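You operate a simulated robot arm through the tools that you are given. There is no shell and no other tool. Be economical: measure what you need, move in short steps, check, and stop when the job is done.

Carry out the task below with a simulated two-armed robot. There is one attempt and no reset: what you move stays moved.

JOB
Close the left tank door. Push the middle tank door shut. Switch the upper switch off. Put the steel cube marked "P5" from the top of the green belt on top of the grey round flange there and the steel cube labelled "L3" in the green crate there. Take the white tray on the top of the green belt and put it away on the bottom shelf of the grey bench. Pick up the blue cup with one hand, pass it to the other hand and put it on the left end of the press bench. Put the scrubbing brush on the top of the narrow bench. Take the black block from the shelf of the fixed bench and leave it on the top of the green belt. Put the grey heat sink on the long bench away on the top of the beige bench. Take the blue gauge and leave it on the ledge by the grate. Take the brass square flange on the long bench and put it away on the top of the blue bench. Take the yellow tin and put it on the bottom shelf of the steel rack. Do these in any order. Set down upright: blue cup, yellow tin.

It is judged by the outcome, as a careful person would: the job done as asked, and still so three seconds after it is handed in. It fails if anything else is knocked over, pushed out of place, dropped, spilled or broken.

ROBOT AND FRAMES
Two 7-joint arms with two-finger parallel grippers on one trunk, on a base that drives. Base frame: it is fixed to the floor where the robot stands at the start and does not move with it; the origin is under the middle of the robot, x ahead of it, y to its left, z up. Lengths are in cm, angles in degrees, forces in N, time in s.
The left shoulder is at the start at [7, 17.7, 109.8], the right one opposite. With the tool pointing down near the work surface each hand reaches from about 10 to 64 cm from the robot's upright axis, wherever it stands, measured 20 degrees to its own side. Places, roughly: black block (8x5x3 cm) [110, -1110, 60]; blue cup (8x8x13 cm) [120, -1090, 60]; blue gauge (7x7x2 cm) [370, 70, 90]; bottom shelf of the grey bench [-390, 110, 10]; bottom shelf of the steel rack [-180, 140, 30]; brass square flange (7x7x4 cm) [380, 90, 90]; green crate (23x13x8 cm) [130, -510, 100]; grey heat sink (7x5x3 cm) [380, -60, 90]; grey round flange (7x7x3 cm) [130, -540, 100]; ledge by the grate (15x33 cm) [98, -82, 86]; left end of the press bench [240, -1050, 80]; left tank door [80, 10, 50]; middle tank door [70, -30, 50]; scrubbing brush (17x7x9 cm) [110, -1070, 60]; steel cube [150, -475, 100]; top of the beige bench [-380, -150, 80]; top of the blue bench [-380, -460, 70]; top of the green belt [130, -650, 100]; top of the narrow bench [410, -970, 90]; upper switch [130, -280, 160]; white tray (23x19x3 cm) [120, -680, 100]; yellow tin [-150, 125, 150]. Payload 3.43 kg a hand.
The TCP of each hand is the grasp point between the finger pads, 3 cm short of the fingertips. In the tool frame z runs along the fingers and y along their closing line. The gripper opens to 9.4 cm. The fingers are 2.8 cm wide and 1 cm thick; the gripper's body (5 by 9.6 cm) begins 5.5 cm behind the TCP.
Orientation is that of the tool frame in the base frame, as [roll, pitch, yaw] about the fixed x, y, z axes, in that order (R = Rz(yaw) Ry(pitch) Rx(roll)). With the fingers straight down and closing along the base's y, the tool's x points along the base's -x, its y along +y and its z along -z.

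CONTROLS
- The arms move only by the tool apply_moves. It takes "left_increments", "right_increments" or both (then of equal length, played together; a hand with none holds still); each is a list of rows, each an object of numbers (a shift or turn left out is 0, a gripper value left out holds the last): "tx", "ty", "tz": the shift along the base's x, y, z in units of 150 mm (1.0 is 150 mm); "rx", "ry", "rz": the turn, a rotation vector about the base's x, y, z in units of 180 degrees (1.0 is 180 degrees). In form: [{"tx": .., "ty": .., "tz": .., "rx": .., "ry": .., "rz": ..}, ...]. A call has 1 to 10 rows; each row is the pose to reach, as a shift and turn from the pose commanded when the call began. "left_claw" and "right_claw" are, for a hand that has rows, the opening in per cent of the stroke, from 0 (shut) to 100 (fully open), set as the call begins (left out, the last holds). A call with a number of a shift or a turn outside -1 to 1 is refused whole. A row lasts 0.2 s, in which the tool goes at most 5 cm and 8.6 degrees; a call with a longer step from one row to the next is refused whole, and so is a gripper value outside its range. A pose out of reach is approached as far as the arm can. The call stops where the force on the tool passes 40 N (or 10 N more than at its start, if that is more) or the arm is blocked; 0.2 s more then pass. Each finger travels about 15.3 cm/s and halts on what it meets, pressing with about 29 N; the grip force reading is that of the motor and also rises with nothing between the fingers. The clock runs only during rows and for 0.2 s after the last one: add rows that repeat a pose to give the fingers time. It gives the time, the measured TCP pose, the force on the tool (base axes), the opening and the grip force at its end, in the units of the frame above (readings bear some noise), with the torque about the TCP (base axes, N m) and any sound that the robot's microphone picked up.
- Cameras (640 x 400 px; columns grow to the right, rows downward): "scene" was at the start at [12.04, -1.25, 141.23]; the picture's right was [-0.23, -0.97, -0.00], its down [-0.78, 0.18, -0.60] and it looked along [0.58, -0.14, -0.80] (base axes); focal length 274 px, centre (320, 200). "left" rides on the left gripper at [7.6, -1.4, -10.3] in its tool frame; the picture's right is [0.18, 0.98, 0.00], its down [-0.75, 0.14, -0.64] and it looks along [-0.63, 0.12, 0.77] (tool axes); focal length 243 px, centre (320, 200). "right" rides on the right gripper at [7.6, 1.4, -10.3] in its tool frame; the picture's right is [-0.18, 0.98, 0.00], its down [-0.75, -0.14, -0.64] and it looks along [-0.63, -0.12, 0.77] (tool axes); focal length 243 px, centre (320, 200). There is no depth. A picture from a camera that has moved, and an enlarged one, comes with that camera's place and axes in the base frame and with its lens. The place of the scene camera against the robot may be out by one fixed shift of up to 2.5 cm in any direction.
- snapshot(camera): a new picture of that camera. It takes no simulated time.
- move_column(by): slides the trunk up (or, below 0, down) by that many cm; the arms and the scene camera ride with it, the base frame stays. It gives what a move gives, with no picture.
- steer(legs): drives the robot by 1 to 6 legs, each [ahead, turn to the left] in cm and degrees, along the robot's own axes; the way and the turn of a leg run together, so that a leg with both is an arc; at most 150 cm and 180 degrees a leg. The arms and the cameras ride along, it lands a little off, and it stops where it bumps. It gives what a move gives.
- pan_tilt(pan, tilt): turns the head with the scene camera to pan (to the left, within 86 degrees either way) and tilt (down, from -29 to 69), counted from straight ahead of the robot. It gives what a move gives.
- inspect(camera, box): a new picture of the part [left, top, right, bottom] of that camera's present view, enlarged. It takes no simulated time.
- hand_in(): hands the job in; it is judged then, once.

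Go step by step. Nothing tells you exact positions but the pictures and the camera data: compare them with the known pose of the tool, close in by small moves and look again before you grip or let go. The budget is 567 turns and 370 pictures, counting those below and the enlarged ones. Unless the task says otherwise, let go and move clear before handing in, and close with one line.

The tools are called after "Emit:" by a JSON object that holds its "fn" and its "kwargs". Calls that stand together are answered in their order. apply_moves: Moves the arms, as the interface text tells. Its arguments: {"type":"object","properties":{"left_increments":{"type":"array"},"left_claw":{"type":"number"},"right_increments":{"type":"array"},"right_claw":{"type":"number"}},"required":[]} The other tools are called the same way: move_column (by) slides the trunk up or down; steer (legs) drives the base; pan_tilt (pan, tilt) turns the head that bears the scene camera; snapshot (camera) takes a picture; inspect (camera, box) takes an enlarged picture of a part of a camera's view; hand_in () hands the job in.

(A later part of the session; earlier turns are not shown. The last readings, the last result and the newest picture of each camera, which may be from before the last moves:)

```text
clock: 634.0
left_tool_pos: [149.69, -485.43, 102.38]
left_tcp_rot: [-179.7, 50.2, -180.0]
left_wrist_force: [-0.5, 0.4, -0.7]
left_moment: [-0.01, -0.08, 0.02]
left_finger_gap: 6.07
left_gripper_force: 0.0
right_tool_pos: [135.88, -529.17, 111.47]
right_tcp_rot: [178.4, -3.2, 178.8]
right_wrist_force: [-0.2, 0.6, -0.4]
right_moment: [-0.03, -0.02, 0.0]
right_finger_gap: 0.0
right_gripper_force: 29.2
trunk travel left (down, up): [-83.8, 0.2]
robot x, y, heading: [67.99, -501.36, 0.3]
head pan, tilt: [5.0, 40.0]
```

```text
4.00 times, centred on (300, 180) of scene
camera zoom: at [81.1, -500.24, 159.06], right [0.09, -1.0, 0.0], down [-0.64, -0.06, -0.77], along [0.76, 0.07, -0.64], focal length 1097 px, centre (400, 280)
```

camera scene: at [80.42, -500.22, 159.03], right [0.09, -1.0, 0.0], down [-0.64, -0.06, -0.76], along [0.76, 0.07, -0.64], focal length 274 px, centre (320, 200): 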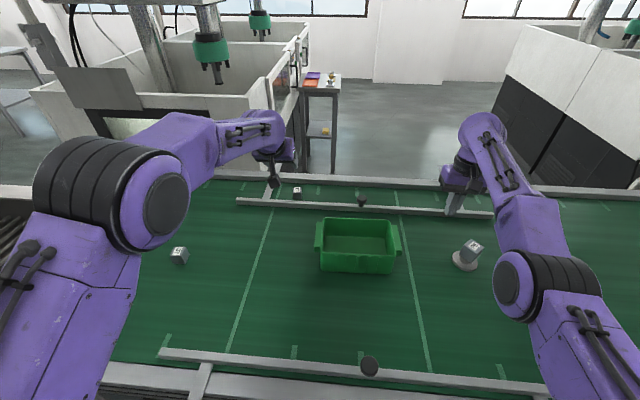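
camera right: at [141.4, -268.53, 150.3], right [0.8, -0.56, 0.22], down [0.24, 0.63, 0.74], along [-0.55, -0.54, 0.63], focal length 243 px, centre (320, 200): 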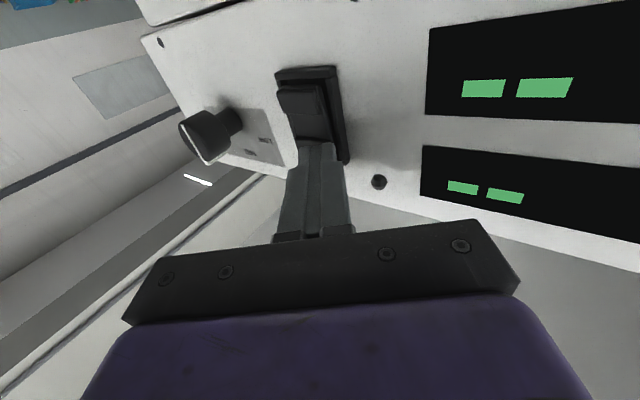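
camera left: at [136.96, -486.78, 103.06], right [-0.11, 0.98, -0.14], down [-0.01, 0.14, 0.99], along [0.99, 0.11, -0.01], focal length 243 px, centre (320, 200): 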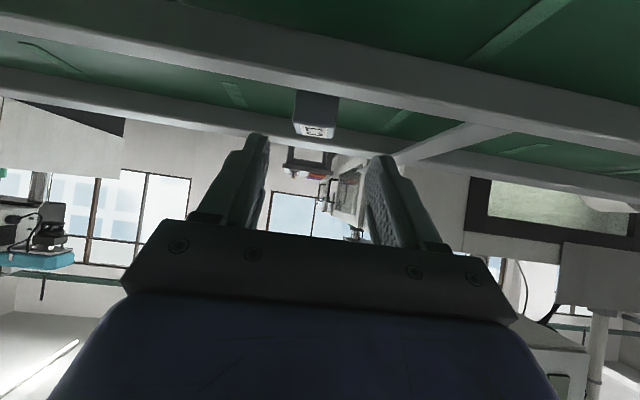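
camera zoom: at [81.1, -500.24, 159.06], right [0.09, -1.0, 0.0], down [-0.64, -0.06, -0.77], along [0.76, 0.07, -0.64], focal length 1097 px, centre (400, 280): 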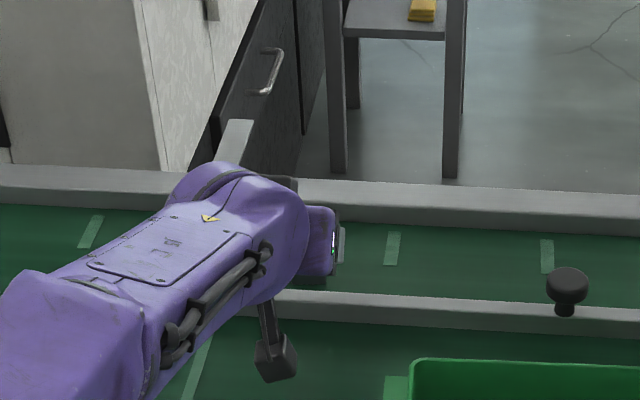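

L3's top is measured at about (154.5, z 98). I need a little more reach: I raise both hands 8 cm, then lower the trunk 8 cm, and extend.

Emit:
{"fn": "apply_moves", "kwargs": {"left_increments": [{"tz": 0.2}, {"tz": 0.4}, {"tz": 0.53}], "right_increments": [{"tz": 0.2}, {"tz": 0.4}, {"tz": 0.53}]}}

Emit:
{"fn": "move_column", "kwargs": {"by": -8}}

Emit:
{"fn": "apply_moves", "kwargs": {"left_increments": [{"tx": 0.1, "tz": 0.05}, {"tx": 0.2, "tz": 0.05}, {"tx": 0.2, "tz": 0}]}}

Emit:
{"fn": "snapshot", "kwargs": {"camera": "left"}}

```text
clock: 634.8
left_tool_pos: [149.72, -485.28, 110.39]
left_tcp_rot: [-179.8, 50.3, 179.9]
left_wrist_force: [0.7, -0.9, 1.0]
left_moment: [0.0, -0.03, 0.02]
left_finger_gap: 6.11
left_gripper_force: 0.0
right_tool_pos: [135.18, -529.99, 119.2]
right_tcp_rot: [178.4, -3.0, 178.8]
right_wrist_force: [0.1, 0.2, 0.6]
right_moment: [0.01, 0.0, 0.0]
right_finger_gap: 0.01
right_gripper_force: 29.0
right hand out of reach, approached as far as the arm can: row 2, 3
trunk travel left (down, up): [-83.8, 0.2]
robot x, y, heading: [67.69, -501.17, 0.2]
head pan, tilt: [5.0, 40.0]
```

```text
clock: 636.0
left_tool_pos: [149.79, -485.31, 102.34]
left_tcp_rot: [-179.5, 50.2, 180.0]
left_wrist_force: [0.7, 0.7, 0.3]
left_moment: [0.02, 0.0, 0.01]
left_finger_gap: 6.11
left_gripper_force: 0.0
right_tool_pos: [135.15, -529.85, 111.25]
right_tcp_rot: [178.4, -2.9, 178.8]
right_wrist_force: [-0.8, 0.2, 0.6]
right_moment: [-0.02, -0.05, -0.03]
right_finger_gap: 0.0
right_gripper_force: 28.7
trunk travel left (down, up): [-75.8, 8.2]
robot x, y, heading: [67.66, -501.38, 0.1]
head pan, tilt: [5.0, 40.0]
```

```text
clock: 636.8
left_tool_pos: [151.33, -484.93, 102.31]
left_tcp_rot: [-179.8, 50.1, 179.8]
left_wrist_force: [0.2, -0.1, 0.7]
left_moment: [0.01, -0.01, -0.01]
left_finger_gap: 6.11
left_gripper_force: 0.1
left hand out of reach, approached as far as the arm can: row 2, 3
right_tool_pos: [135.12, -529.88, 111.23]
right_tcp_rot: [178.5, -3.0, 178.8]
right_wrist_force: [-0.3, 0.8, 0.5]
right_moment: [-0.01, 0.0, 0.0]
right_finger_gap: 0.0
right_gripper_force: 29.4
trunk travel left (down, up): [-75.8, 8.2]
robot x, y, heading: [68.32, -501.36, 0.3]
head pan, tilt: [5.0, 40.0]
```

```text
254 pictures are left
camera left: at [138.58, -486.15, 103.1], right [-0.11, 0.98, -0.14], down [-0.01, 0.14, 0.99], along [0.99, 0.11, -0.01], focal length 243 px, centre (320, 200)
```

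left: 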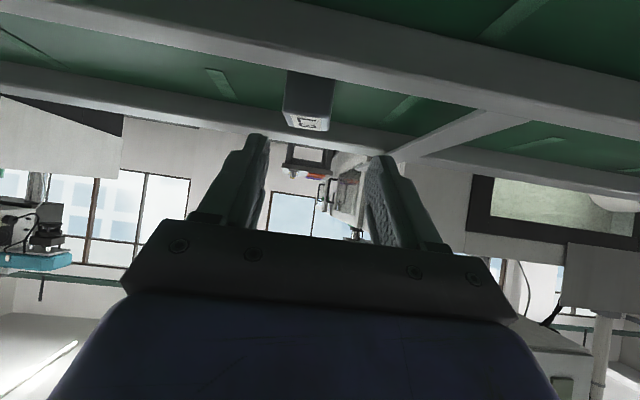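

The reach is just short this way. Standing almost parallel to the belt brings the left shoulder much nearer, so I lift the hand, back out and come alongside.

Emit:
{"fn": "apply_moves", "kwargs": {"left_increments": [{"tz": 0.25}, {"tz": 0.5, "tx": -0.1}, {"tz": 0.7, "tx": -0.3}, {"tz": 0.8, "tx": -0.6, "ry": 0.045}, {"tz": 0.9, "tx": -0.9, "ry": 0.09}, {"tz": 0.9, "tx": -1.0, "ry": 0.135}]}}

Emit:
{"fn": "move_column", "kwargs": {"by": 8}}

Emit:
{"fn": "steer", "kwargs": {"legs": [[-30, 0], [0, 78], [58, 0], [0, -148.5]]}}

Emit:
{"fn": "pan_tilt", "kwargs": {"pan": 40, "tilt": 45}}

Emit:
{"fn": "snapshot", "kwargs": {"camera": "scene"}}

```text
clock: 638.2
left_tool_pos: [136.46, -484.79, 115.87]
left_tcp_rot: [-179.7, 25.7, 179.9]
left_wrist_force: [1.1, 0.0, 0.0]
left_moment: [0.02, 0.01, 0.0]
left_finger_gap: 6.08
left_gripper_force: 0.0
right_tool_pos: [135.24, -529.8, 111.24]
right_tcp_rot: [178.5, -3.1, 178.8]
right_wrist_force: [1.5, -0.6, -0.8]
right_moment: [-0.02, -0.02, 0.01]
right_finger_gap: 0.0
right_gripper_force: 28.3
trunk travel left (down, up): [-75.8, 8.2]
robot x, y, heading: [68.01, -501.49, 0.0]
head pan, tilt: [5.0, 40.0]
```

```text
clock: 639.4
left_tool_pos: [136.48, -484.79, 123.93]
left_tcp_rot: [-179.6, 25.8, -180.0]
left_wrist_force: [-1.0, 0.0, 0.6]
left_moment: [-0.03, 0.02, 0.01]
left_finger_gap: 6.13
left_gripper_force: 0.1
right_tool_pos: [135.13, -529.75, 119.28]
right_tcp_rot: [178.5, -3.1, 178.8]
right_wrist_force: [-0.4, 0.2, -0.4]
right_moment: [0.02, -0.02, -0.01]
right_finger_gap: 0.03
right_gripper_force: 29.0
trunk travel left (down, up): [-83.8, 0.2]
robot x, y, heading: [67.76, -501.68, 0.3]
head pan, tilt: [5.0, 40.0]
```

```text
clock: 653.7
left_tool_pos: [87.84, -504.78, 123.82]
left_tcp_rot: [-179.6, 25.9, 108.8]
left_wrist_force: [0.3, -0.3, 0.8]
left_moment: [0.04, 0.01, -0.02]
left_finger_gap: 6.08
left_gripper_force: 0.0
right_tool_pos: [44.83, -518.24, 119.34]
right_tcp_rot: [178.4, -3.0, 107.6]
right_wrist_force: [-0.6, -0.4, -1.2]
right_moment: [-0.02, 0.01, 0.01]
right_finger_gap: 0.0
right_gripper_force: 29.5
trunk travel left (down, up): [-83.8, 0.2]
robot x, y, heading: [50.43, -445.39, -71.0]
head pan, tilt: [5.0, 40.0]
```

```text
clock: 654.8
left_tool_pos: [87.85, -504.82, 124.02]
left_tcp_rot: [-179.7, 25.9, 108.8]
left_wrist_force: [-0.4, 0.0, -0.7]
left_moment: [0.0, -0.04, -0.01]
left_finger_gap: 6.12
left_gripper_force: 0.0
right_tool_pos: [44.87, -518.28, 119.21]
right_tcp_rot: [178.4, -3.0, 107.6]
right_wrist_force: [0.0, 0.3, -0.5]
right_moment: [-0.01, -0.02, -0.02]
right_finger_gap: 0.01
right_gripper_force: 28.5
trunk travel left (down, up): [-83.8, 0.2]
robot x, y, heading: [50.26, -445.23, -70.9]
head pan, tilt: [40.0, 45.0]
```

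```text
253 pictures are left
camera scene: at [58.41, -453.78, 158.33], right [-0.52, -0.86, 0.0], down [-0.61, 0.36, -0.71], along [0.61, -0.36, -0.71], focal length 274 px, centre (320, 200)
```

scene: 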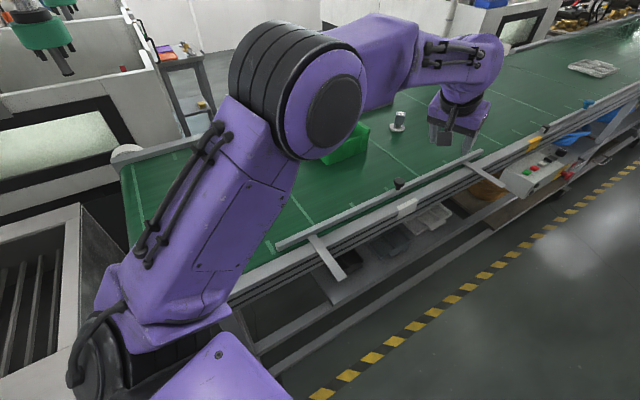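

Emit:
{"fn": "steer", "kwargs": {"legs": [[41, 0]]}}

Emit:
{"fn": "pan_tilt", "kwargs": {"pan": 75, "tilt": 40}}

Emit:
{"fn": "snapshot", "kwargs": {"camera": "scene"}}

```text
clock: 657.3
left_tool_pos: [101.02, -544.04, 124.03]
left_tcp_rot: [-179.7, 25.9, 108.6]
left_wrist_force: [0.1, -1.0, 0.1]
left_moment: [0.01, -0.03, -0.03]
left_finger_gap: 6.12
left_gripper_force: 0.1
right_tool_pos: [57.93, -557.28, 119.31]
right_tcp_rot: [178.5, -3.0, 107.4]
right_wrist_force: [-0.6, -0.1, -0.2]
right_moment: [-0.02, 0.02, -0.01]
right_finger_gap: 0.01
right_gripper_force: 29.1
trunk travel left (down, up): [-83.8, 0.2]
robot x, y, heading: [63.34, -484.34, -70.9]
head pan, tilt: [40.0, 45.0]
```

```text
clock: 658.3
left_tool_pos: [100.95, -544.07, 124.0]
left_tcp_rot: [-179.6, 25.9, 108.6]
left_wrist_force: [0.2, -0.6, 0.3]
left_moment: [0.0, 0.0, 0.03]
left_finger_gap: 6.1
left_gripper_force: 0.0
right_tool_pos: [57.97, -557.38, 119.26]
right_tcp_rot: [178.4, -3.0, 107.4]
right_wrist_force: [0.0, 0.3, -0.3]
right_moment: [0.01, -0.04, -0.03]
right_finger_gap: 0.0
right_gripper_force: 29.0
trunk travel left (down, up): [-83.8, 0.2]
robot x, y, heading: [63.61, -484.35, -71.0]
head pan, tilt: [75.0, 40.0]
```

```text
252 pictures are left
camera scene: at [73.31, -488.22, 159.06], right [0.07, -1.0, 0.0], down [-0.64, -0.04, -0.77], along [0.76, 0.05, -0.64], focal length 274 px, centre (320, 200)
```

scene: 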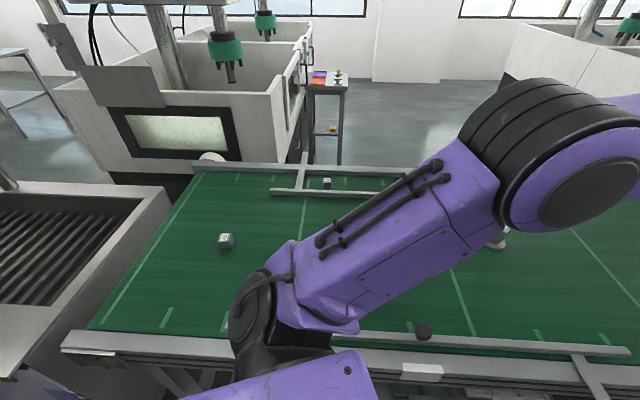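

The left shoulder is now level with L3. I swing the left hand round over the belt to point +x.

Emit:
{"fn": "apply_moves", "kwargs": {"left_increments": [{"tx": 0.1, "ty": 0.1, "rz": 0.044}, {"tx": 0.2, "ty": 0.2, "rz": 0.088}, {"tx": 0.3, "ty": 0.3, "rz": 0.132}, {"tx": 0.4, "ty": 0.4, "rz": 0.176}, {"tx": 0.5, "ty": 0.5, "rz": 0.22}, {"tx": 0.6, "ty": 0.6, "rz": 0.264}, {"tx": 0.7, "ty": 0.7, "rz": 0.308}, {"tx": 0.8, "ty": 0.8, "rz": 0.352}, {"tx": 0.9, "ty": 0.9, "rz": 0.396}, {"tx": 1.0, "ty": 1.0, "rz": 0.397}]}}

Emit:
{"fn": "apply_moves", "kwargs": {"left_increments": [{"tx": 0.2, "ty": 0.25}, {"tx": 0.4, "ty": 0.5}, {"tx": 0.6, "ty": 0.75}, {"tx": 0.8, "ty": 1.0}]}}

Emit:
{"fn": "apply_moves", "kwargs": {"left_increments": [{"tx": 0.2, "ty": 0.25}, {"tx": 0.4, "ty": 0.5}, {"tx": 0.6, "ty": 0.75}, {"tx": 0.8, "ty": 1.0}]}}

Emit:
{"fn": "snapshot", "kwargs": {"camera": "scene"}}

```text
clock: 660.5
left_tool_pos: [116.17, -529.05, 124.02]
left_tcp_rot: [-179.5, 25.9, -179.8]
left_wrist_force: [-0.2, -0.1, -0.2]
left_moment: [0.03, 0.03, -0.01]
left_finger_gap: 6.14
left_gripper_force: 0.0
right_tool_pos: [58.01, -557.3, 119.52]
right_tcp_rot: [178.4, -3.0, 107.4]
right_wrist_force: [-0.9, 0.0, 0.1]
right_moment: [0.01, 0.01, 0.01]
right_finger_gap: 0.01
right_gripper_force: 28.8
trunk travel left (down, up): [-83.8, 0.2]
robot x, y, heading: [63.33, -484.43, -71.2]
head pan, tilt: [75.0, 40.0]
```

```text
clock: 661.5
left_tool_pos: [128.32, -514.04, 123.96]
left_tcp_rot: [-179.7, 25.8, -180.0]
left_wrist_force: [0.4, 0.8, -1.3]
left_moment: [-0.03, 0.03, 0.0]
left_finger_gap: 6.12
left_gripper_force: 0.1
right_tool_pos: [58.1, -557.22, 119.38]
right_tcp_rot: [178.7, -3.0, 107.4]
right_wrist_force: [-0.8, -0.4, 0.7]
right_moment: [0.0, 0.02, -0.02]
right_finger_gap: 0.05
right_gripper_force: 28.6
trunk travel left (down, up): [-83.8, 0.2]
robot x, y, heading: [63.85, -484.48, -71.1]
head pan, tilt: [75.0, 40.0]
```

```text
clock: 662.5
left_tool_pos: [140.21, -498.94, 123.7]
left_tcp_rot: [-179.7, 25.7, -179.9]
left_wrist_force: [-0.1, 0.1, 0.3]
left_moment: [-0.04, -0.01, 0.01]
left_finger_gap: 6.12
left_gripper_force: 0.0
right_tool_pos: [58.18, -557.22, 119.38]
right_tcp_rot: [178.5, -3.0, 107.4]
right_wrist_force: [-0.2, 1.1, 0.7]
right_moment: [-0.02, 0.01, 0.0]
right_finger_gap: 0.0
right_gripper_force: 29.7
trunk travel left (down, up): [-83.8, 0.2]
robot x, y, heading: [63.63, -484.49, -71.3]
head pan, tilt: [75.0, 40.0]
```

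```text
251 pictures are left
camera scene: at [73.55, -488.01, 159.05], right [0.07, -1.0, 0.0], down [-0.64, -0.04, -0.77], along [0.76, 0.05, -0.64], focal length 274 px, centre (320, 200)
```

scene: 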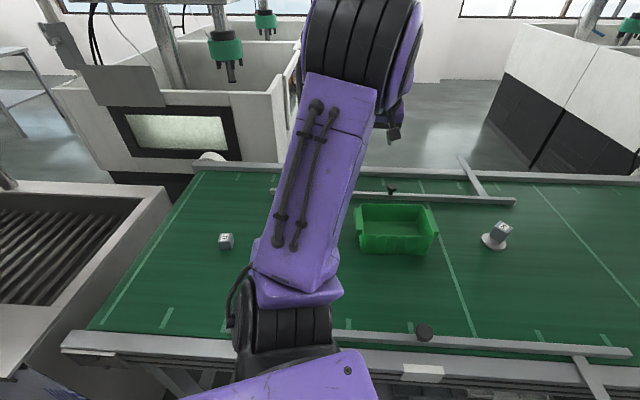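

Emit:
{"fn": "apply_moves", "kwargs": {"left_increments": [{"ty": 0.25, "tx": 0.15}, {"ty": 0.5, "tx": 0.3}, {"ty": 0.75, "tx": 0.45}, {"ty": 0.88, "tx": 0.58, "tz": -0.15}, {"ty": 0.88, "tx": 0.58, "tz": -0.4}, {"ty": 0.88, "tx": 0.58, "tz": -0.6}]}}

Emit:
{"fn": "snapshot", "kwargs": {"camera": "left"}}

```text
clock: 663.9
left_tool_pos: [148.67, -485.94, 114.86]
left_tcp_rot: [-179.7, 25.9, 179.9]
left_wrist_force: [-0.2, -0.3, 0.3]
left_moment: [0.0, -0.03, -0.02]
left_finger_gap: 6.12
left_gripper_force: 0.0
right_tool_pos: [58.06, -557.33, 119.04]
right_tcp_rot: [178.4, -3.0, 107.4]
right_wrist_force: [0.8, 0.0, -0.2]
right_moment: [-0.02, 0.01, 0.0]
right_finger_gap: 0.01
right_gripper_force: 29.2
trunk travel left (down, up): [-83.8, 0.2]
robot x, y, heading: [63.35, -484.65, -71.0]
head pan, tilt: [75.0, 40.0]
```

```text
250 pictures are left
camera left: at [137.4, -487.32, 120.74], right [-0.16, 0.98, -0.08], down [0.4, 0.14, 0.91], along [0.9, 0.11, -0.41], focal length 243 px, centre (320, 200)
```

left: 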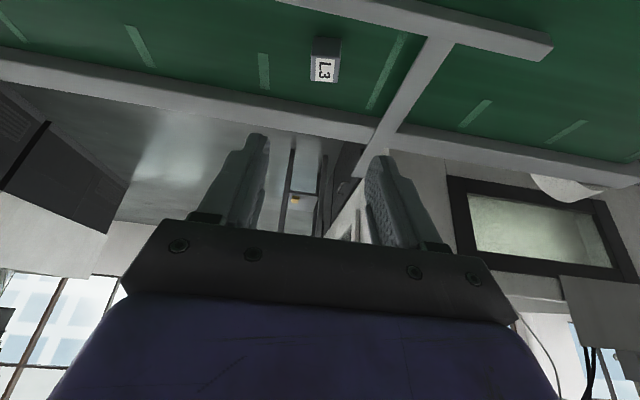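

L3 is at (154.5, -486). I move over it and lower.

Emit:
{"fn": "apply_moves", "kwargs": {"left_increments": [{"tx": 0.15, "tz": -0.2}, {"tx": 0.3, "tz": -0.4}, {"tx": 0.31, "tz": -0.6}, {"tx": 0.31, "tz": -0.8}, {"tx": 0.31, "tz": -0.85}]}}

Emit:
{"fn": "snapshot", "kwargs": {"camera": "left"}}

```text
clock: 665.1
left_tool_pos: [153.58, -485.88, 102.12]
left_tcp_rot: [-179.8, 25.9, -180.0]
left_wrist_force: [-0.2, 0.5, -1.2]
left_moment: [0.04, -0.02, 0.03]
left_finger_gap: 6.11
left_gripper_force: 0.0
right_tool_pos: [58.11, -557.4, 119.21]
right_tcp_rot: [178.4, -3.0, 107.4]
right_wrist_force: [0.6, 0.7, 0.1]
right_moment: [-0.01, 0.01, 0.05]
right_finger_gap: 0.01
right_gripper_force: 29.4
trunk travel left (down, up): [-83.8, 0.2]
robot x, y, heading: [63.73, -484.31, -71.5]
head pan, tilt: [75.0, 40.0]
```

```text
249 pictures are left
camera left: at [142.16, -487.2, 107.96], right [-0.16, 0.98, -0.08], down [0.4, 0.14, 0.91], along [0.9, 0.12, -0.41], focal length 243 px, centre (320, 200)
```

left: 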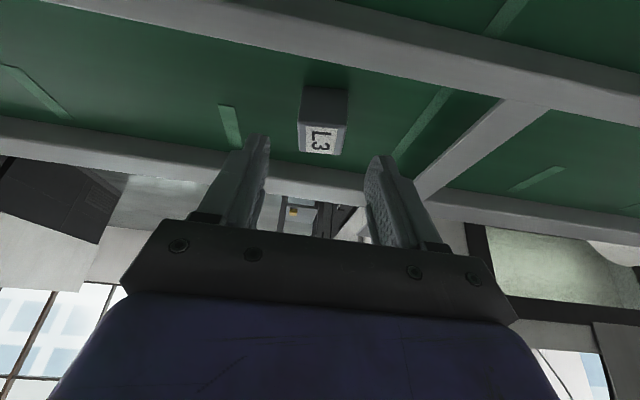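

Emit:
{"fn": "apply_moves", "kwargs": {"left_increments": [{"tz": -0.07}, {"tz": -0.14}, {"tz": -0.2}, {"tz": -0.2}]}}

Emit:
{"fn": "snapshot", "kwargs": {"camera": "left"}}

```text
clock: 666.1
left_tool_pos: [153.43, -486.01, 99.23]
left_tcp_rot: [-179.7, 25.9, -180.0]
left_wrist_force: [-0.3, 0.6, -0.2]
left_moment: [-0.01, 0.03, -0.02]
left_finger_gap: 6.12
left_gripper_force: 0.1
right_tool_pos: [58.07, -557.39, 119.28]
right_tcp_rot: [178.4, -3.0, 107.4]
right_wrist_force: [0.1, 0.3, -0.4]
right_moment: [0.0, 0.03, 0.0]
right_finger_gap: 0.0
right_gripper_force: 28.6
trunk travel left (down, up): [-83.8, 0.2]
robot x, y, heading: [62.94, -484.42, -71.2]
head pan, tilt: [75.0, 40.0]
```

```text
248 pictures are left
camera left: at [142.08, -487.27, 105.0], right [-0.16, 0.98, -0.08], down [0.4, 0.14, 0.91], along [0.9, 0.12, -0.42], focal length 243 px, centre (320, 200)
```

left: 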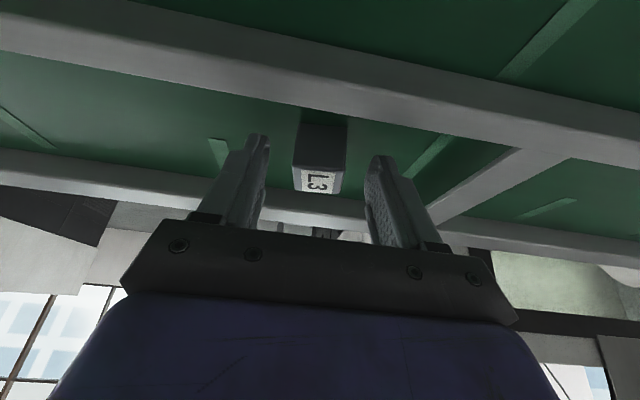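

Good alignment, like the P5 grasp. I lower a bit more and close.

Emit:
{"fn": "apply_moves", "kwargs": {"left_increments": [{"tz": -0.03}, {"tz": -0.05}]}}

Emit:
{"fn": "apply_moves", "kwargs": {"left_increments": [{"tz": 0}, {"tz": 0}, {"tz": 0}, {"tz": 0}], "left_claw": 0}}

Emit:
{"fn": "apply_moves", "kwargs": {"left_increments": [{"tz": 0.2}, {"tz": 0.5}, {"tz": 0.8}, {"tz": 1.0}]}}

Emit:
{"fn": "snapshot", "kwargs": {"camera": "left"}}

Emit:
{"fn": "snapshot", "kwargs": {"camera": "scene"}}

```text
clock: 666.7
left_tool_pos: [153.37, -485.92, 98.44]
left_tcp_rot: [-179.7, 25.9, -180.0]
left_wrist_force: [-0.4, 0.0, 0.3]
left_moment: [-0.02, 0.01, -0.01]
left_finger_gap: 6.11
left_gripper_force: 0.0
right_tool_pos: [58.03, -557.46, 119.37]
right_tcp_rot: [178.3, -3.0, 107.4]
right_wrist_force: [-0.6, -0.4, 0.0]
right_moment: [0.0, 0.04, 0.02]
right_finger_gap: 0.0
right_gripper_force: 29.1
trunk travel left (down, up): [-83.8, 0.2]
robot x, y, heading: [63.77, -484.55, -71.0]
head pan, tilt: [75.0, 40.0]
```

```text
clock: 667.7
left_tool_pos: [153.44, -485.95, 98.33]
left_tcp_rot: [-179.7, 25.9, -179.9]
left_wrist_force: [0.9, -0.3, 0.9]
left_moment: [0.09, -0.03, 0.0]
left_finger_gap: 2.97
left_gripper_force: 28.9
right_tool_pos: [57.95, -557.46, 119.24]
right_tcp_rot: [178.5, -3.0, 107.4]
right_wrist_force: [-0.5, -0.2, 0.3]
right_moment: [0.01, -0.01, 0.02]
right_finger_gap: 0.0
right_gripper_force: 29.2
trunk travel left (down, up): [-83.8, 0.2]
robot x, y, heading: [63.53, -484.41, -71.0]
head pan, tilt: [75.0, 40.0]
```

```text
clock: 668.7
left_tool_pos: [153.35, -485.98, 113.47]
left_tcp_rot: [-179.7, 25.8, -179.9]
left_wrist_force: [0.5, 0.4, -1.6]
left_moment: [0.04, 0.02, 0.03]
left_finger_gap: 2.96
left_gripper_force: 28.7
right_tool_pos: [57.93, -557.48, 119.33]
right_tcp_rot: [178.4, -3.0, 107.4]
right_wrist_force: [-0.4, 0.2, 0.4]
right_moment: [-0.02, 0.0, -0.01]
right_finger_gap: 0.01
right_gripper_force: 28.9
trunk travel left (down, up): [-83.8, 0.2]
robot x, y, heading: [63.62, -484.51, -71.1]
head pan, tilt: [75.0, 40.0]
```

```text
247 pictures are left
camera left: at [141.98, -487.33, 119.31], right [-0.16, 0.98, -0.08], down [0.4, 0.14, 0.91], along [0.9, 0.12, -0.42], focal length 243 px, centre (320, 200)
```

left: 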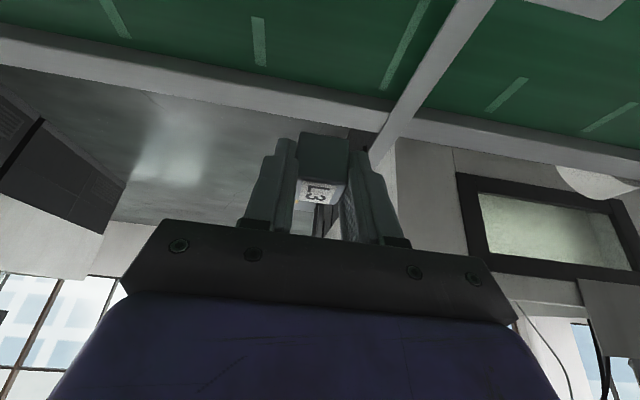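

```text
246 pictures are left
camera scene: at [73.34, -488.2, 159.05], right [0.07, -1.0, 0.0], down [-0.64, -0.04, -0.77], along [0.76, 0.05, -0.64], focal length 274 px, centre (320, 200)
```

scene: 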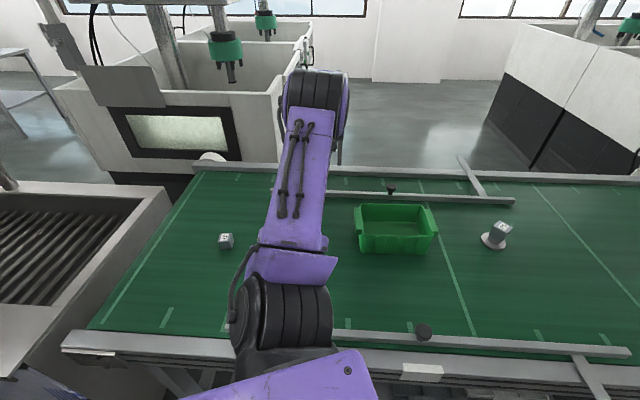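

L3 is in hand. I carry it over the crate, centred near (135, -508).

Emit:
{"fn": "apply_moves", "kwargs": {"left_increments": [{"tx": -0.2, "ty": -0.25}, {"tx": -0.4, "ty": -0.5}, {"tx": -0.6, "ty": -0.75}, {"tx": -0.8, "ty": -1.0}]}}

Emit:
{"fn": "apply_moves", "kwargs": {"left_increments": [{"tx": -0.18, "ty": -0.23}, {"tx": -0.36, "ty": -0.45}, {"tx": -0.36, "ty": -0.45}]}}

Emit:
{"fn": "snapshot", "kwargs": {"camera": "left"}}

Emit:
{"fn": "snapshot", "kwargs": {"camera": "scene"}}

```text
clock: 669.7
left_tool_pos: [141.11, -501.17, 113.52]
left_tcp_rot: [-179.9, 26.0, 180.0]
left_wrist_force: [0.2, -0.8, -1.8]
left_moment: [0.02, 0.03, 0.01]
left_finger_gap: 2.96
left_gripper_force: 28.8
right_tool_pos: [57.92, -557.47, 119.03]
right_tcp_rot: [178.3, -3.1, 107.3]
right_wrist_force: [0.4, -0.9, -0.1]
right_moment: [0.02, 0.0, 0.02]
right_finger_gap: 0.0
right_gripper_force: 29.5
trunk travel left (down, up): [-83.8, 0.2]
robot x, y, heading: [63.49, -484.49, -71.1]
head pan, tilt: [75.0, 40.0]
```

```text
clock: 670.5
left_tool_pos: [136.16, -507.57, 113.37]
left_tcp_rot: [-179.6, 25.8, -179.9]
left_wrist_force: [0.4, 0.6, -2.6]
left_moment: [-0.03, 0.04, -0.02]
left_finger_gap: 2.96
left_gripper_force: 29.4
right_tool_pos: [58.18, -557.3, 119.38]
right_tcp_rot: [178.5, -3.0, 107.4]
right_wrist_force: [0.7, 0.1, 0.5]
right_moment: [-0.02, 0.01, 0.03]
right_finger_gap: 0.0
right_gripper_force: 28.9
trunk travel left (down, up): [-83.8, 0.2]
robot x, y, heading: [63.34, -484.36, -71.4]
head pan, tilt: [75.0, 40.0]
```

```text
245 pictures are left
camera left: at [124.74, -508.95, 119.15], right [-0.17, 0.98, -0.09], down [0.4, 0.15, 0.91], along [0.9, 0.12, -0.42], focal length 243 px, centre (320, 200)
```

left: 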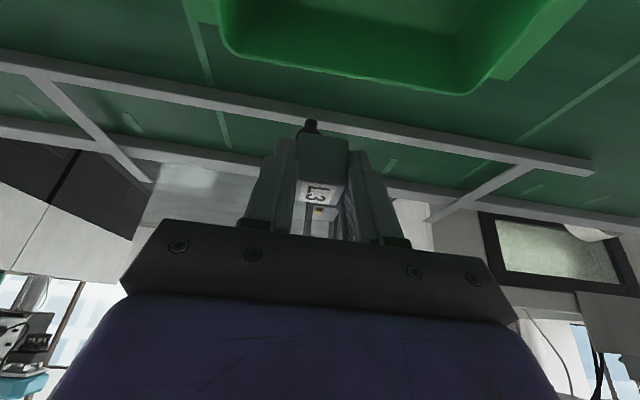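

```text
244 pictures are left
camera scene: at [73.54, -488.06, 159.05], right [0.07, -1.0, 0.0], down [-0.64, -0.04, -0.77], along [0.76, 0.05, -0.64], focal length 274 px, centre (320, 200)
```

scene: 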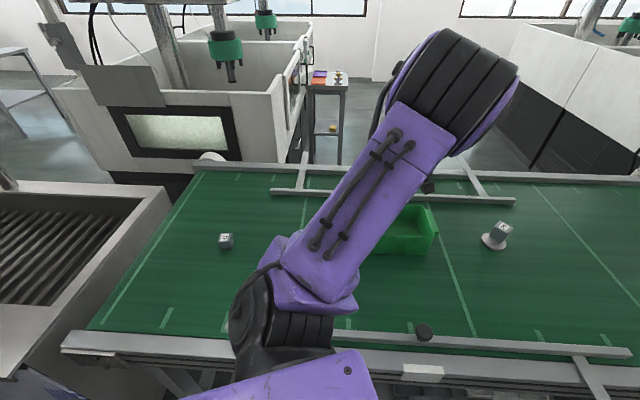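

The crate's centre is nearer x≈132. I adjust and lower in.

Emit:
{"fn": "apply_moves", "kwargs": {"left_increments": [{"tx": -0.15, "ty": 0.05}, {"tx": -0.31, "ty": 0.1, "tz": -0.1}, {"tx": -0.31, "ty": 0.1, "tz": -0.35}, {"tx": -0.31, "ty": 0.1, "tz": -0.55}]}}

Emit:
{"fn": "snapshot", "kwargs": {"camera": "left"}}

```text
clock: 671.5
left_tool_pos: [131.56, -506.32, 105.1]
left_tcp_rot: [-179.6, 25.8, -179.9]
left_wrist_force: [0.2, 0.0, -0.8]
left_moment: [0.02, 0.01, 0.01]
left_finger_gap: 2.97
left_gripper_force: 29.3
right_tool_pos: [58.23, -557.39, 119.16]
right_tcp_rot: [178.6, -3.1, 107.4]
right_wrist_force: [0.3, 0.6, -0.1]
right_moment: [0.02, 0.0, 0.02]
right_finger_gap: 0.0
right_gripper_force: 29.4
trunk travel left (down, up): [-83.8, 0.2]
robot x, y, heading: [63.15, -484.33, -71.2]
head pan, tilt: [75.0, 40.0]
```

```text
243 pictures are left
camera left: at [120.06, -507.66, 110.94], right [-0.16, 0.98, -0.08], down [0.4, 0.14, 0.91], along [0.9, 0.12, -0.41], focal length 243 px, centre (320, 200)
```

left: 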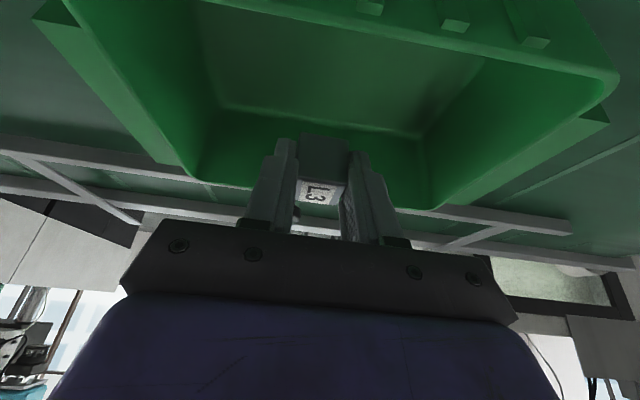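

Emit:
{"fn": "apply_moves", "kwargs": {"left_increments": [{"tz": -0.1}, {"tz": -0.2}, {"tz": -0.28}, {"tz": -0.33}]}}

Emit:
{"fn": "snapshot", "kwargs": {"camera": "left"}}

```text
clock: 672.5
left_tool_pos: [131.27, -506.16, 100.23]
left_tcp_rot: [-179.7, 25.7, -179.9]
left_wrist_force: [0.7, -0.4, -1.9]
left_moment: [-0.03, 0.04, 0.01]
left_finger_gap: 2.97
left_gripper_force: 28.8
right_tool_pos: [58.01, -557.51, 119.26]
right_tcp_rot: [178.5, -3.1, 107.5]
right_wrist_force: [-0.3, -0.1, -0.2]
right_moment: [-0.04, -0.01, 0.02]
right_finger_gap: 0.0
right_gripper_force: 29.2
trunk travel left (down, up): [-83.8, 0.2]
robot x, y, heading: [63.29, -484.57, -71.1]
head pan, tilt: [75.0, 40.0]
```

```text
242 pictures are left
camera left: at [119.99, -507.54, 106.01], right [-0.16, 0.98, -0.08], down [0.4, 0.14, 0.91], along [0.9, 0.11, -0.42], focal length 243 px, centre (320, 200)
```

left: 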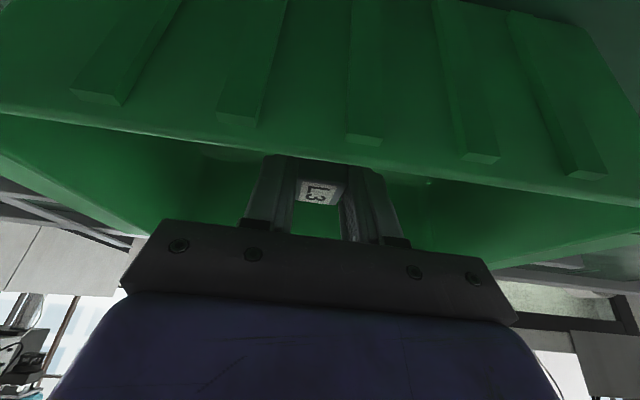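

Emit:
{"fn": "apply_moves", "kwargs": {"left_increments": [{"tz": -0.03}, {"tz": -0.06}, {"tz": -0.09}, {"tz": -0.12}]}}

```text
clock: 673.5
left_tool_pos: [131.28, -506.24, 99.0]
left_tcp_rot: [-179.4, 26.5, -179.9]
left_wrist_force: [6.0, -0.7, 24.9]
left_moment: [0.4, -0.15, -0.07]
left_finger_gap: 2.95
left_gripper_force: 29.2
right_tool_pos: [57.69, -557.38, 119.32]
right_tcp_rot: [178.3, -2.9, 107.5]
right_wrist_force: [-0.2, -0.8, 1.0]
right_moment: [-0.03, 0.04, 0.01]
right_finger_gap: 0.0
right_gripper_force: 29.4
trunk travel left (down, up): [-83.8, 0.2]
robot x, y, heading: [63.61, -484.5, -71.1]
head pan, tilt: [75.0, 40.0]
```

Contact with the crate floor. I release and lift out.

Emit:
{"fn": "apply_moves", "kwargs": {"left_increments": [{"tz": 0.05}, {"tz": 0.05}, {"tz": 0.05}, {"tz": 0.05}], "left_claw": 60}}

Emit:
{"fn": "apply_moves", "kwargs": {"left_increments": [{"tz": 0.2}, {"tz": 0.5}, {"tz": 0.8}, {"tz": 1.0}]}}

Emit:
{"fn": "snapshot", "kwargs": {"camera": "left"}}

```text
clock: 674.5
left_tool_pos: [131.21, -506.17, 99.09]
left_tcp_rot: [-179.8, 25.7, 180.0]
left_wrist_force: [0.2, 0.5, 0.6]
left_moment: [0.02, -0.01, 0.06]
left_finger_gap: 5.63
left_gripper_force: 0.0
right_tool_pos: [58.01, -557.34, 119.19]
right_tcp_rot: [178.4, -3.0, 107.4]
right_wrist_force: [-0.5, -0.4, -0.4]
right_moment: [0.0, 0.03, -0.02]
right_finger_gap: 0.0
right_gripper_force: 29.0
trunk travel left (down, up): [-83.8, 0.2]
robot x, y, heading: [63.3, -484.66, -71.3]
head pan, tilt: [75.0, 40.0]
```

```text
clock: 675.5
left_tool_pos: [131.29, -506.1, 114.26]
left_tcp_rot: [-179.8, 25.9, -180.0]
left_wrist_force: [-0.6, 0.0, 0.4]
left_moment: [-0.01, -0.01, 0.0]
left_finger_gap: 5.63
left_gripper_force: 0.0
right_tool_pos: [57.93, -557.32, 119.3]
right_tcp_rot: [178.4, -2.9, 107.4]
right_wrist_force: [0.7, -0.6, 0.8]
right_moment: [-0.01, -0.04, -0.01]
right_finger_gap: 0.02
right_gripper_force: 29.1
trunk travel left (down, up): [-83.8, 0.2]
robot x, y, heading: [63.67, -484.46, -71.4]
head pan, tilt: [75.0, 40.0]
```

```text
241 pictures are left
camera left: at [119.97, -507.46, 120.15], right [-0.16, 0.98, -0.08], down [0.4, 0.14, 0.91], along [0.9, 0.12, -0.41], focal length 243 px, centre (320, 200)
```

left: 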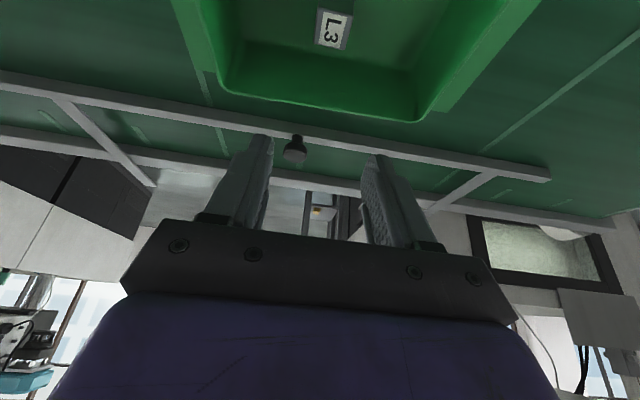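

L3 is in the crate. I straighten the left hand and bring it back to a travel pose.

Emit:
{"fn": "apply_moves", "kwargs": {"left_increments": [{"tz": 0.1, "tx": -0.2, "ry": 0.045}, {"tz": 0.1, "tx": -0.5, "ry": 0.09}, {"tz": 0.1, "tx": -0.8, "ry": 0.135}, {"tz": 0.1, "tx": -1.0, "ry": 0.143}]}}

Emit:
{"fn": "apply_moves", "kwargs": {"left_increments": [{"tx": -0.1, "ty": -0.1, "rz": -0.044}, {"tx": -0.2, "ty": -0.2, "rz": -0.088}, {"tx": -0.3, "ty": -0.3, "rz": -0.132}, {"tx": -0.4, "ty": -0.4, "rz": -0.176}, {"tx": -0.5, "ty": -0.5, "rz": -0.22}, {"tx": -0.6, "ty": -0.6, "rz": -0.264}, {"tx": -0.7, "ty": -0.7, "rz": -0.308}, {"tx": -0.8, "ty": -0.8, "rz": -0.352}, {"tx": -0.9, "ty": -0.9, "rz": -0.396}, {"tx": -1.0, "ty": -1.0, "rz": -0.397}]}}

Emit:
{"fn": "steer", "kwargs": {"legs": [[-30, 0], [0, -35], [70, 0]]}}

```text
clock: 676.5
left_tool_pos: [116.1, -506.12, 115.71]
left_tcp_rot: [-179.8, 0.1, -180.0]
left_wrist_force: [-0.3, -0.9, 0.2]
left_moment: [0.0, -0.05, 0.01]
left_finger_gap: 5.65
left_gripper_force: 0.1
right_tool_pos: [57.88, -557.37, 119.29]
right_tcp_rot: [178.4, -3.0, 107.4]
right_wrist_force: [-0.2, 0.0, 0.5]
right_moment: [0.02, -0.01, -0.02]
right_finger_gap: 0.0
right_gripper_force: 29.0
trunk travel left (down, up): [-83.8, 0.2]
robot x, y, heading: [63.45, -484.5, -71.5]
head pan, tilt: [75.0, 40.0]
```

```text
clock: 678.7
left_tool_pos: [101.32, -521.33, 115.69]
left_tcp_rot: [-179.8, 0.0, 108.5]
left_wrist_force: [-0.8, 0.5, -0.4]
left_moment: [-0.01, -0.01, -0.03]
left_finger_gap: 5.65
left_gripper_force: 0.0
right_tool_pos: [57.9, -557.46, 119.2]
right_tcp_rot: [178.3, -3.1, 107.5]
right_wrist_force: [-0.9, -0.6, 0.5]
right_moment: [0.01, -0.02, 0.02]
right_finger_gap: 0.0
right_gripper_force: 29.0
trunk travel left (down, up): [-83.8, 0.2]
robot x, y, heading: [63.36, -483.98, -71.2]
head pan, tilt: [75.0, 40.0]
```

```text
clock: 685.9
left_tool_pos: [45.59, -575.64, 115.77]
left_tcp_rot: [-179.6, 0.2, 74.2]
left_wrist_force: [-0.4, 0.0, 0.1]
left_moment: [0.01, 0.0, -0.01]
left_finger_gap: 5.64
left_gripper_force: 0.0
right_tool_pos: [-10.61, -581.14, 119.33]
right_tcp_rot: [178.4, -3.1, 73.3]
right_wrist_force: [-0.5, 0.2, 0.2]
right_moment: [0.01, 0.04, -0.01]
right_finger_gap: 0.0
right_gripper_force: 29.2
trunk travel left (down, up): [-83.8, 0.2]
robot x, y, heading: [34.57, -524.32, -105.5]
head pan, tilt: [75.0, 40.0]
```

Emit:
{"fn": "steer", "kwargs": {"legs": [[50, 0], [0, 15.5], [150, 0], [150, 0], [100, 0]]}}

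Emit:
{"fn": "pan_tilt", "kwargs": {"pan": 20, "tilt": 20}}

Emit:
{"fn": "snapshot", "kwargs": {"camera": "scene"}}

```text
clock: 708.5
left_tool_pos: [48.21, -1018.5, 115.79]
left_tcp_rot: [-179.7, 0.3, 90.3]
left_wrist_force: [-0.5, -0.3, -0.8]
left_moment: [0.02, 0.0, 0.01]
left_finger_gap: 5.64
left_gripper_force: 0.1
right_tool_pos: [-4.34, -1039.3, 119.37]
right_tcp_rot: [178.4, -3.1, 89.0]
right_wrist_force: [0.5, 0.3, 0.1]
right_moment: [0.01, 0.02, 0.0]
right_finger_gap: 0.0
right_gripper_force: 28.6
trunk travel left (down, up): [-83.8, 0.2]
robot x, y, heading: [23.52, -971.61, -89.4]
head pan, tilt: [75.0, 40.0]
```

```text
clock: 709.8
left_tool_pos: [48.21, -1018.57, 115.68]
left_tcp_rot: [-179.8, 0.1, 90.3]
left_wrist_force: [-0.1, -0.7, -0.1]
left_moment: [0.03, -0.02, 0.02]
left_finger_gap: 5.67
left_gripper_force: 0.1
right_tool_pos: [-4.31, -1039.25, 119.22]
right_tcp_rot: [178.4, -3.0, 89.0]
right_wrist_force: [-0.1, -0.3, 0.4]
right_moment: [-0.04, -0.02, -0.03]
right_finger_gap: 0.01
right_gripper_force: 28.7
trunk travel left (down, up): [-83.8, 0.2]
robot x, y, heading: [23.82, -971.47, -89.4]
head pan, tilt: [20.0, 20.0]
```

```text
240 pictures are left
camera scene: at [26.81, -985.07, 162.2], right [-0.94, -0.35, 0.0], down [-0.12, 0.32, -0.94], along [0.33, -0.88, -0.34], focal length 274 px, centre (320, 200)
```

scene: 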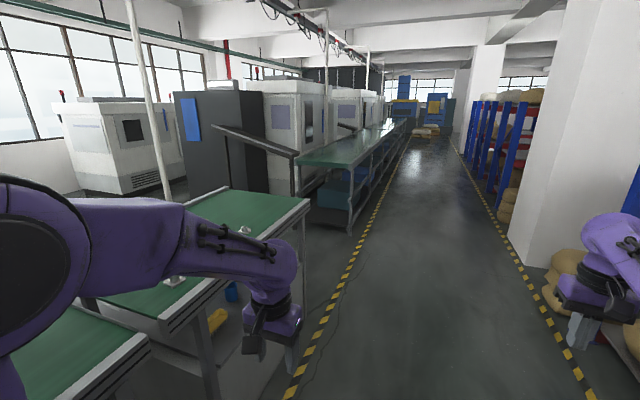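

Emit:
{"fn": "steer", "kwargs": {"legs": [[118, 0], [0, 89.5]]}}

Emit:
{"fn": "pan_tilt", "kwargs": {"pan": 0, "tilt": 30}}

Emit:
{"fn": "snapshot", "kwargs": {"camera": "scene"}}

```text
clock: 719.6
left_tool_pos: [71.44, -1066.96, 115.64]
left_tcp_rot: [-179.7, 0.0, 178.8]
left_wrist_force: [0.2, 0.0, 0.4]
left_moment: [0.01, 0.01, 0.02]
left_finger_gap: 5.64
left_gripper_force: 0.1
right_tool_pos: [90.79, -1119.92, 119.29]
right_tcp_rot: [178.4, -3.0, 177.6]
right_wrist_force: [-0.4, -0.8, -0.1]
right_moment: [0.03, -0.01, 0.01]
right_finger_gap: 0.0
right_gripper_force: 28.9
trunk travel left (down, up): [-83.8, 0.2]
robot x, y, heading: [24.0, -1090.18, -0.9]
head pan, tilt: [20.0, 20.0]
```

```text
clock: 720.4
left_tool_pos: [71.43, -1066.9, 115.64]
left_tcp_rot: [-179.7, 0.1, 178.7]
left_wrist_force: [0.2, -0.3, 0.2]
left_moment: [0.0, 0.02, 0.06]
left_finger_gap: 5.61
left_gripper_force: 0.1
right_tool_pos: [90.75, -1119.92, 119.29]
right_tcp_rot: [178.5, -3.0, 177.6]
right_wrist_force: [0.3, 1.1, 0.0]
right_moment: [-0.01, 0.02, -0.01]
right_finger_gap: 0.0
right_gripper_force: 29.3
trunk travel left (down, up): [-83.8, 0.2]
robot x, y, heading: [24.17, -1090.09, -1.3]
head pan, tilt: [0.0, 30.0]
```

```text
239 pictures are left
camera scene: at [37.91, -1089.91, 160.6], right [-0.02, -1.0, 0.0], down [-0.5, 0.01, -0.87], along [0.87, -0.01, -0.5], focal length 274 px, centre (320, 200)
```

scene: 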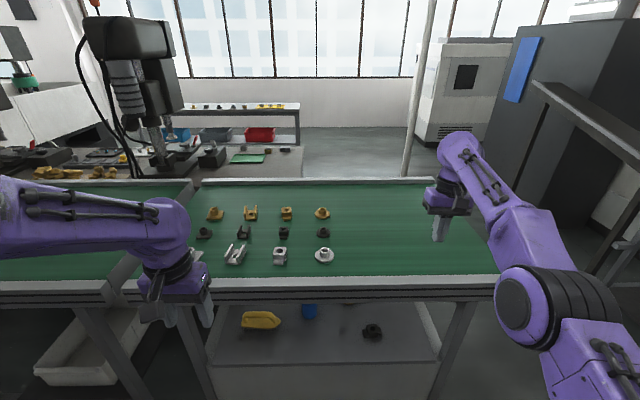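

The shelf under the bench holds a yellow brush, the blue cup and the black block. I back up a little and lower the trunk to see it squarely.

Emit:
{"fn": "steer", "kwargs": {"legs": [[-18, 1.2]]}}

Emit:
{"fn": "move_column", "kwargs": {"by": -40}}

Emit:
{"fn": "pan_tilt", "kwargs": {"pan": 0, "tilt": 25}}

Emit:
{"fn": "snapshot", "kwargs": {"camera": "scene"}}

```text
clock: 721.9
left_tool_pos: [53.24, -1065.75, 115.54]
left_tcp_rot: [-179.7, 0.0, -180.0]
left_wrist_force: [-0.2, 0.0, -0.4]
left_moment: [0.01, 0.01, 0.02]
left_finger_gap: 5.64
left_gripper_force: 0.1
right_tool_pos: [73.68, -1118.34, 119.01]
right_tcp_rot: [178.5, -3.2, 178.8]
right_wrist_force: [-0.3, 0.2, -0.5]
right_moment: [0.01, 0.01, 0.0]
right_finger_gap: 0.01
right_gripper_force: 28.2
trunk travel left (down, up): [-83.8, 0.2]
robot x, y, heading: [6.05, -1089.68, 0.3]
head pan, tilt: [0.0, 30.0]
```

```text
clock: 725.8
left_tool_pos: [52.84, -1065.84, 75.71]
left_tcp_rot: [-179.7, 0.2, -179.9]
left_wrist_force: [-0.4, 0.0, -0.1]
left_moment: [0.0, -0.01, 0.01]
left_finger_gap: 5.64
left_gripper_force: 0.1
right_tool_pos: [73.44, -1118.47, 79.22]
right_tcp_rot: [178.4, -3.0, 178.8]
right_wrist_force: [0.0, 0.1, 0.0]
right_moment: [0.01, 0.0, 0.0]
right_finger_gap: 0.0
right_gripper_force: 29.5
trunk travel left (down, up): [-43.8, 40.2]
robot x, y, heading: [5.7, -1090.05, 0.1]
head pan, tilt: [0.0, 30.0]
```

```text
clock: 726.4
left_tool_pos: [52.93, -1065.81, 75.69]
left_tcp_rot: [-179.7, 0.0, 179.9]
left_wrist_force: [-0.4, -0.6, 0.6]
left_moment: [0.01, -0.03, 0.0]
left_finger_gap: 5.65
left_gripper_force: 0.0
right_tool_pos: [73.49, -1118.39, 79.34]
right_tcp_rot: [178.4, -3.0, 178.8]
right_wrist_force: [0.3, 0.1, 0.5]
right_moment: [0.03, 0.01, 0.01]
right_finger_gap: 0.0
right_gripper_force: 29.2
trunk travel left (down, up): [-43.8, 40.2]
robot x, y, heading: [5.74, -1089.65, 0.3]
head pan, tilt: [0.0, 25.0]
```

```text
238 pictures are left
camera scene: at [20.07, -1089.51, 121.39], right [0.0, -1.0, 0.0], down [-0.42, 0.0, -0.91], along [0.91, 0.0, -0.42], focal length 274 px, centre (320, 200)
```

scene: 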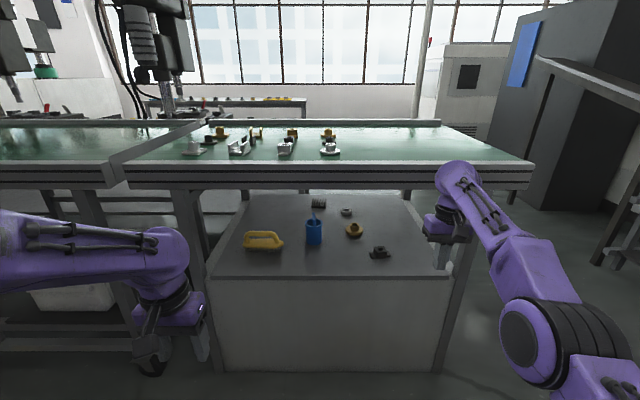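

Emit:
{"fn": "inspect", "kwargs": {"camera": "scene", "box": [225, 180, 425, 305]}}

```text
3.20 times, centred on (325, 242) of scene
camera zoom: at [20.07, -1089.51, 121.39], right [0.0, -1.0, 0.0], down [-0.42, 0.0, -0.91], along [0.91, 0.0, -0.42], focal length 877 px, centre (304, 64)
```

zoom: 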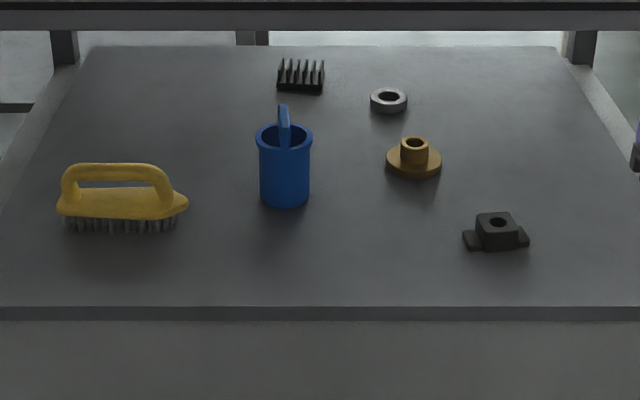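

The shelf top is at z≈56.5 with an opening up to z≈90. The cup is at about (118, -1087). I'll take it low with the right hand, tilted 55°; first I orient that hand.

Emit:
{"fn": "apply_moves", "kwargs": {"right_increments": [{"ry": -0.045, "ty": 0.15, "tz": -0.1}, {"ry": -0.09, "ty": 0.3, "tz": -0.2}, {"ry": -0.135, "ty": 0.45, "tz": -0.3}, {"ry": -0.18, "ty": 0.6, "tz": -0.45}, {"ry": -0.225, "ty": 0.75, "tz": -0.6}, {"ry": -0.27, "ty": 0.9, "tz": -0.8}, {"ry": -0.297, "ty": 1.0, "tz": -0.95}], "right_claw": 100}}

Emit:
{"fn": "apply_moves", "kwargs": {"right_increments": [{"ty": 0.3}, {"ty": 0.6}, {"ty": 0.9}, {"ty": 1.0}]}}

Emit:
{"fn": "snapshot", "kwargs": {"camera": "scene"}}

Emit:
{"fn": "snapshot", "kwargs": {"camera": "right"}}

```text
clock: 728.0
left_tool_pos: [53.02, -1065.82, 75.66]
left_tcp_rot: [-179.8, 0.1, -180.0]
left_wrist_force: [0.0, -0.7, -0.3]
left_moment: [-0.02, 0.01, 0.03]
left_finger_gap: 5.67
left_gripper_force: 0.0
right_tool_pos: [73.46, -1103.43, 64.95]
right_tcp_rot: [176.9, 50.5, 178.2]
right_wrist_force: [0.0, -0.1, -0.3]
right_moment: [0.0, 0.0, -0.01]
right_finger_gap: 9.39
right_gripper_force: 0.0
trunk travel left (down, up): [-43.8, 40.2]
robot x, y, heading: [6.09, -1090.06, 0.1]
head pan, tilt: [0.0, 25.0]
```

```text
clock: 729.0
left_tool_pos: [52.87, -1065.68, 75.68]
left_tcp_rot: [-179.6, 0.1, 180.0]
left_wrist_force: [0.2, 0.1, 0.5]
left_moment: [-0.02, -0.04, 0.03]
left_finger_gap: 5.64
left_gripper_force: 0.1
right_tool_pos: [73.34, -1088.31, 65.05]
right_tcp_rot: [176.8, 50.5, 178.1]
right_wrist_force: [-0.8, -1.0, 0.0]
right_moment: [0.03, -0.02, -0.02]
right_finger_gap: 9.42
right_gripper_force: 0.0
trunk travel left (down, up): [-43.8, 40.2]
robot x, y, heading: [5.9, -1089.85, 0.1]
head pan, tilt: [0.0, 25.0]
```

```text
236 pictures are left
camera scene: at [20.05, -1089.5, 121.39], right [0.0, -1.0, 0.0], down [-0.42, 0.0, -0.91], along [0.91, 0.0, -0.42], focal length 274 px, centre (320, 200)
```

scene: 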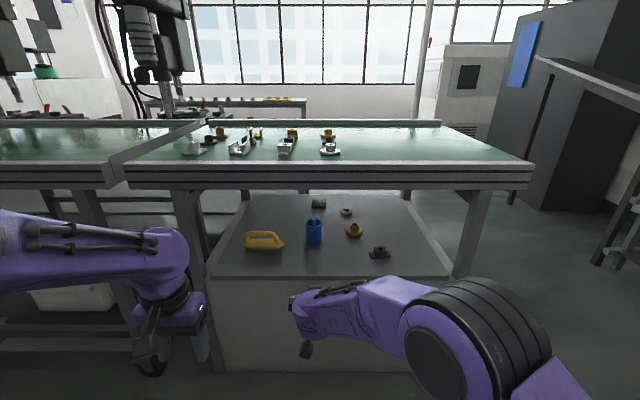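

```text
235 pictures are left
camera right: at [60.57, -1087.09, 65.83], right [0.11, 0.98, 0.18], down [-0.02, -0.18, 0.98], along [0.99, -0.11, 0.0], focal length 243 px, centre (320, 200)
```

right: 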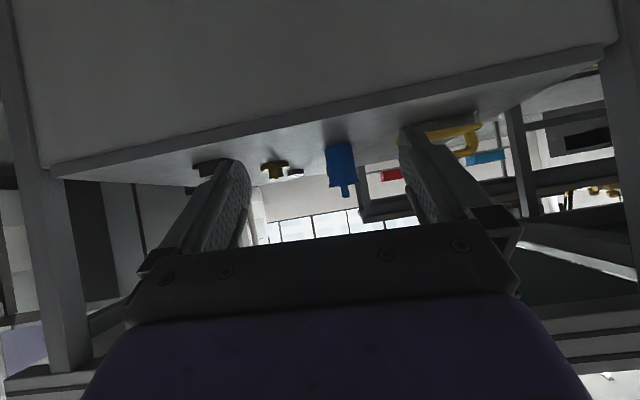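

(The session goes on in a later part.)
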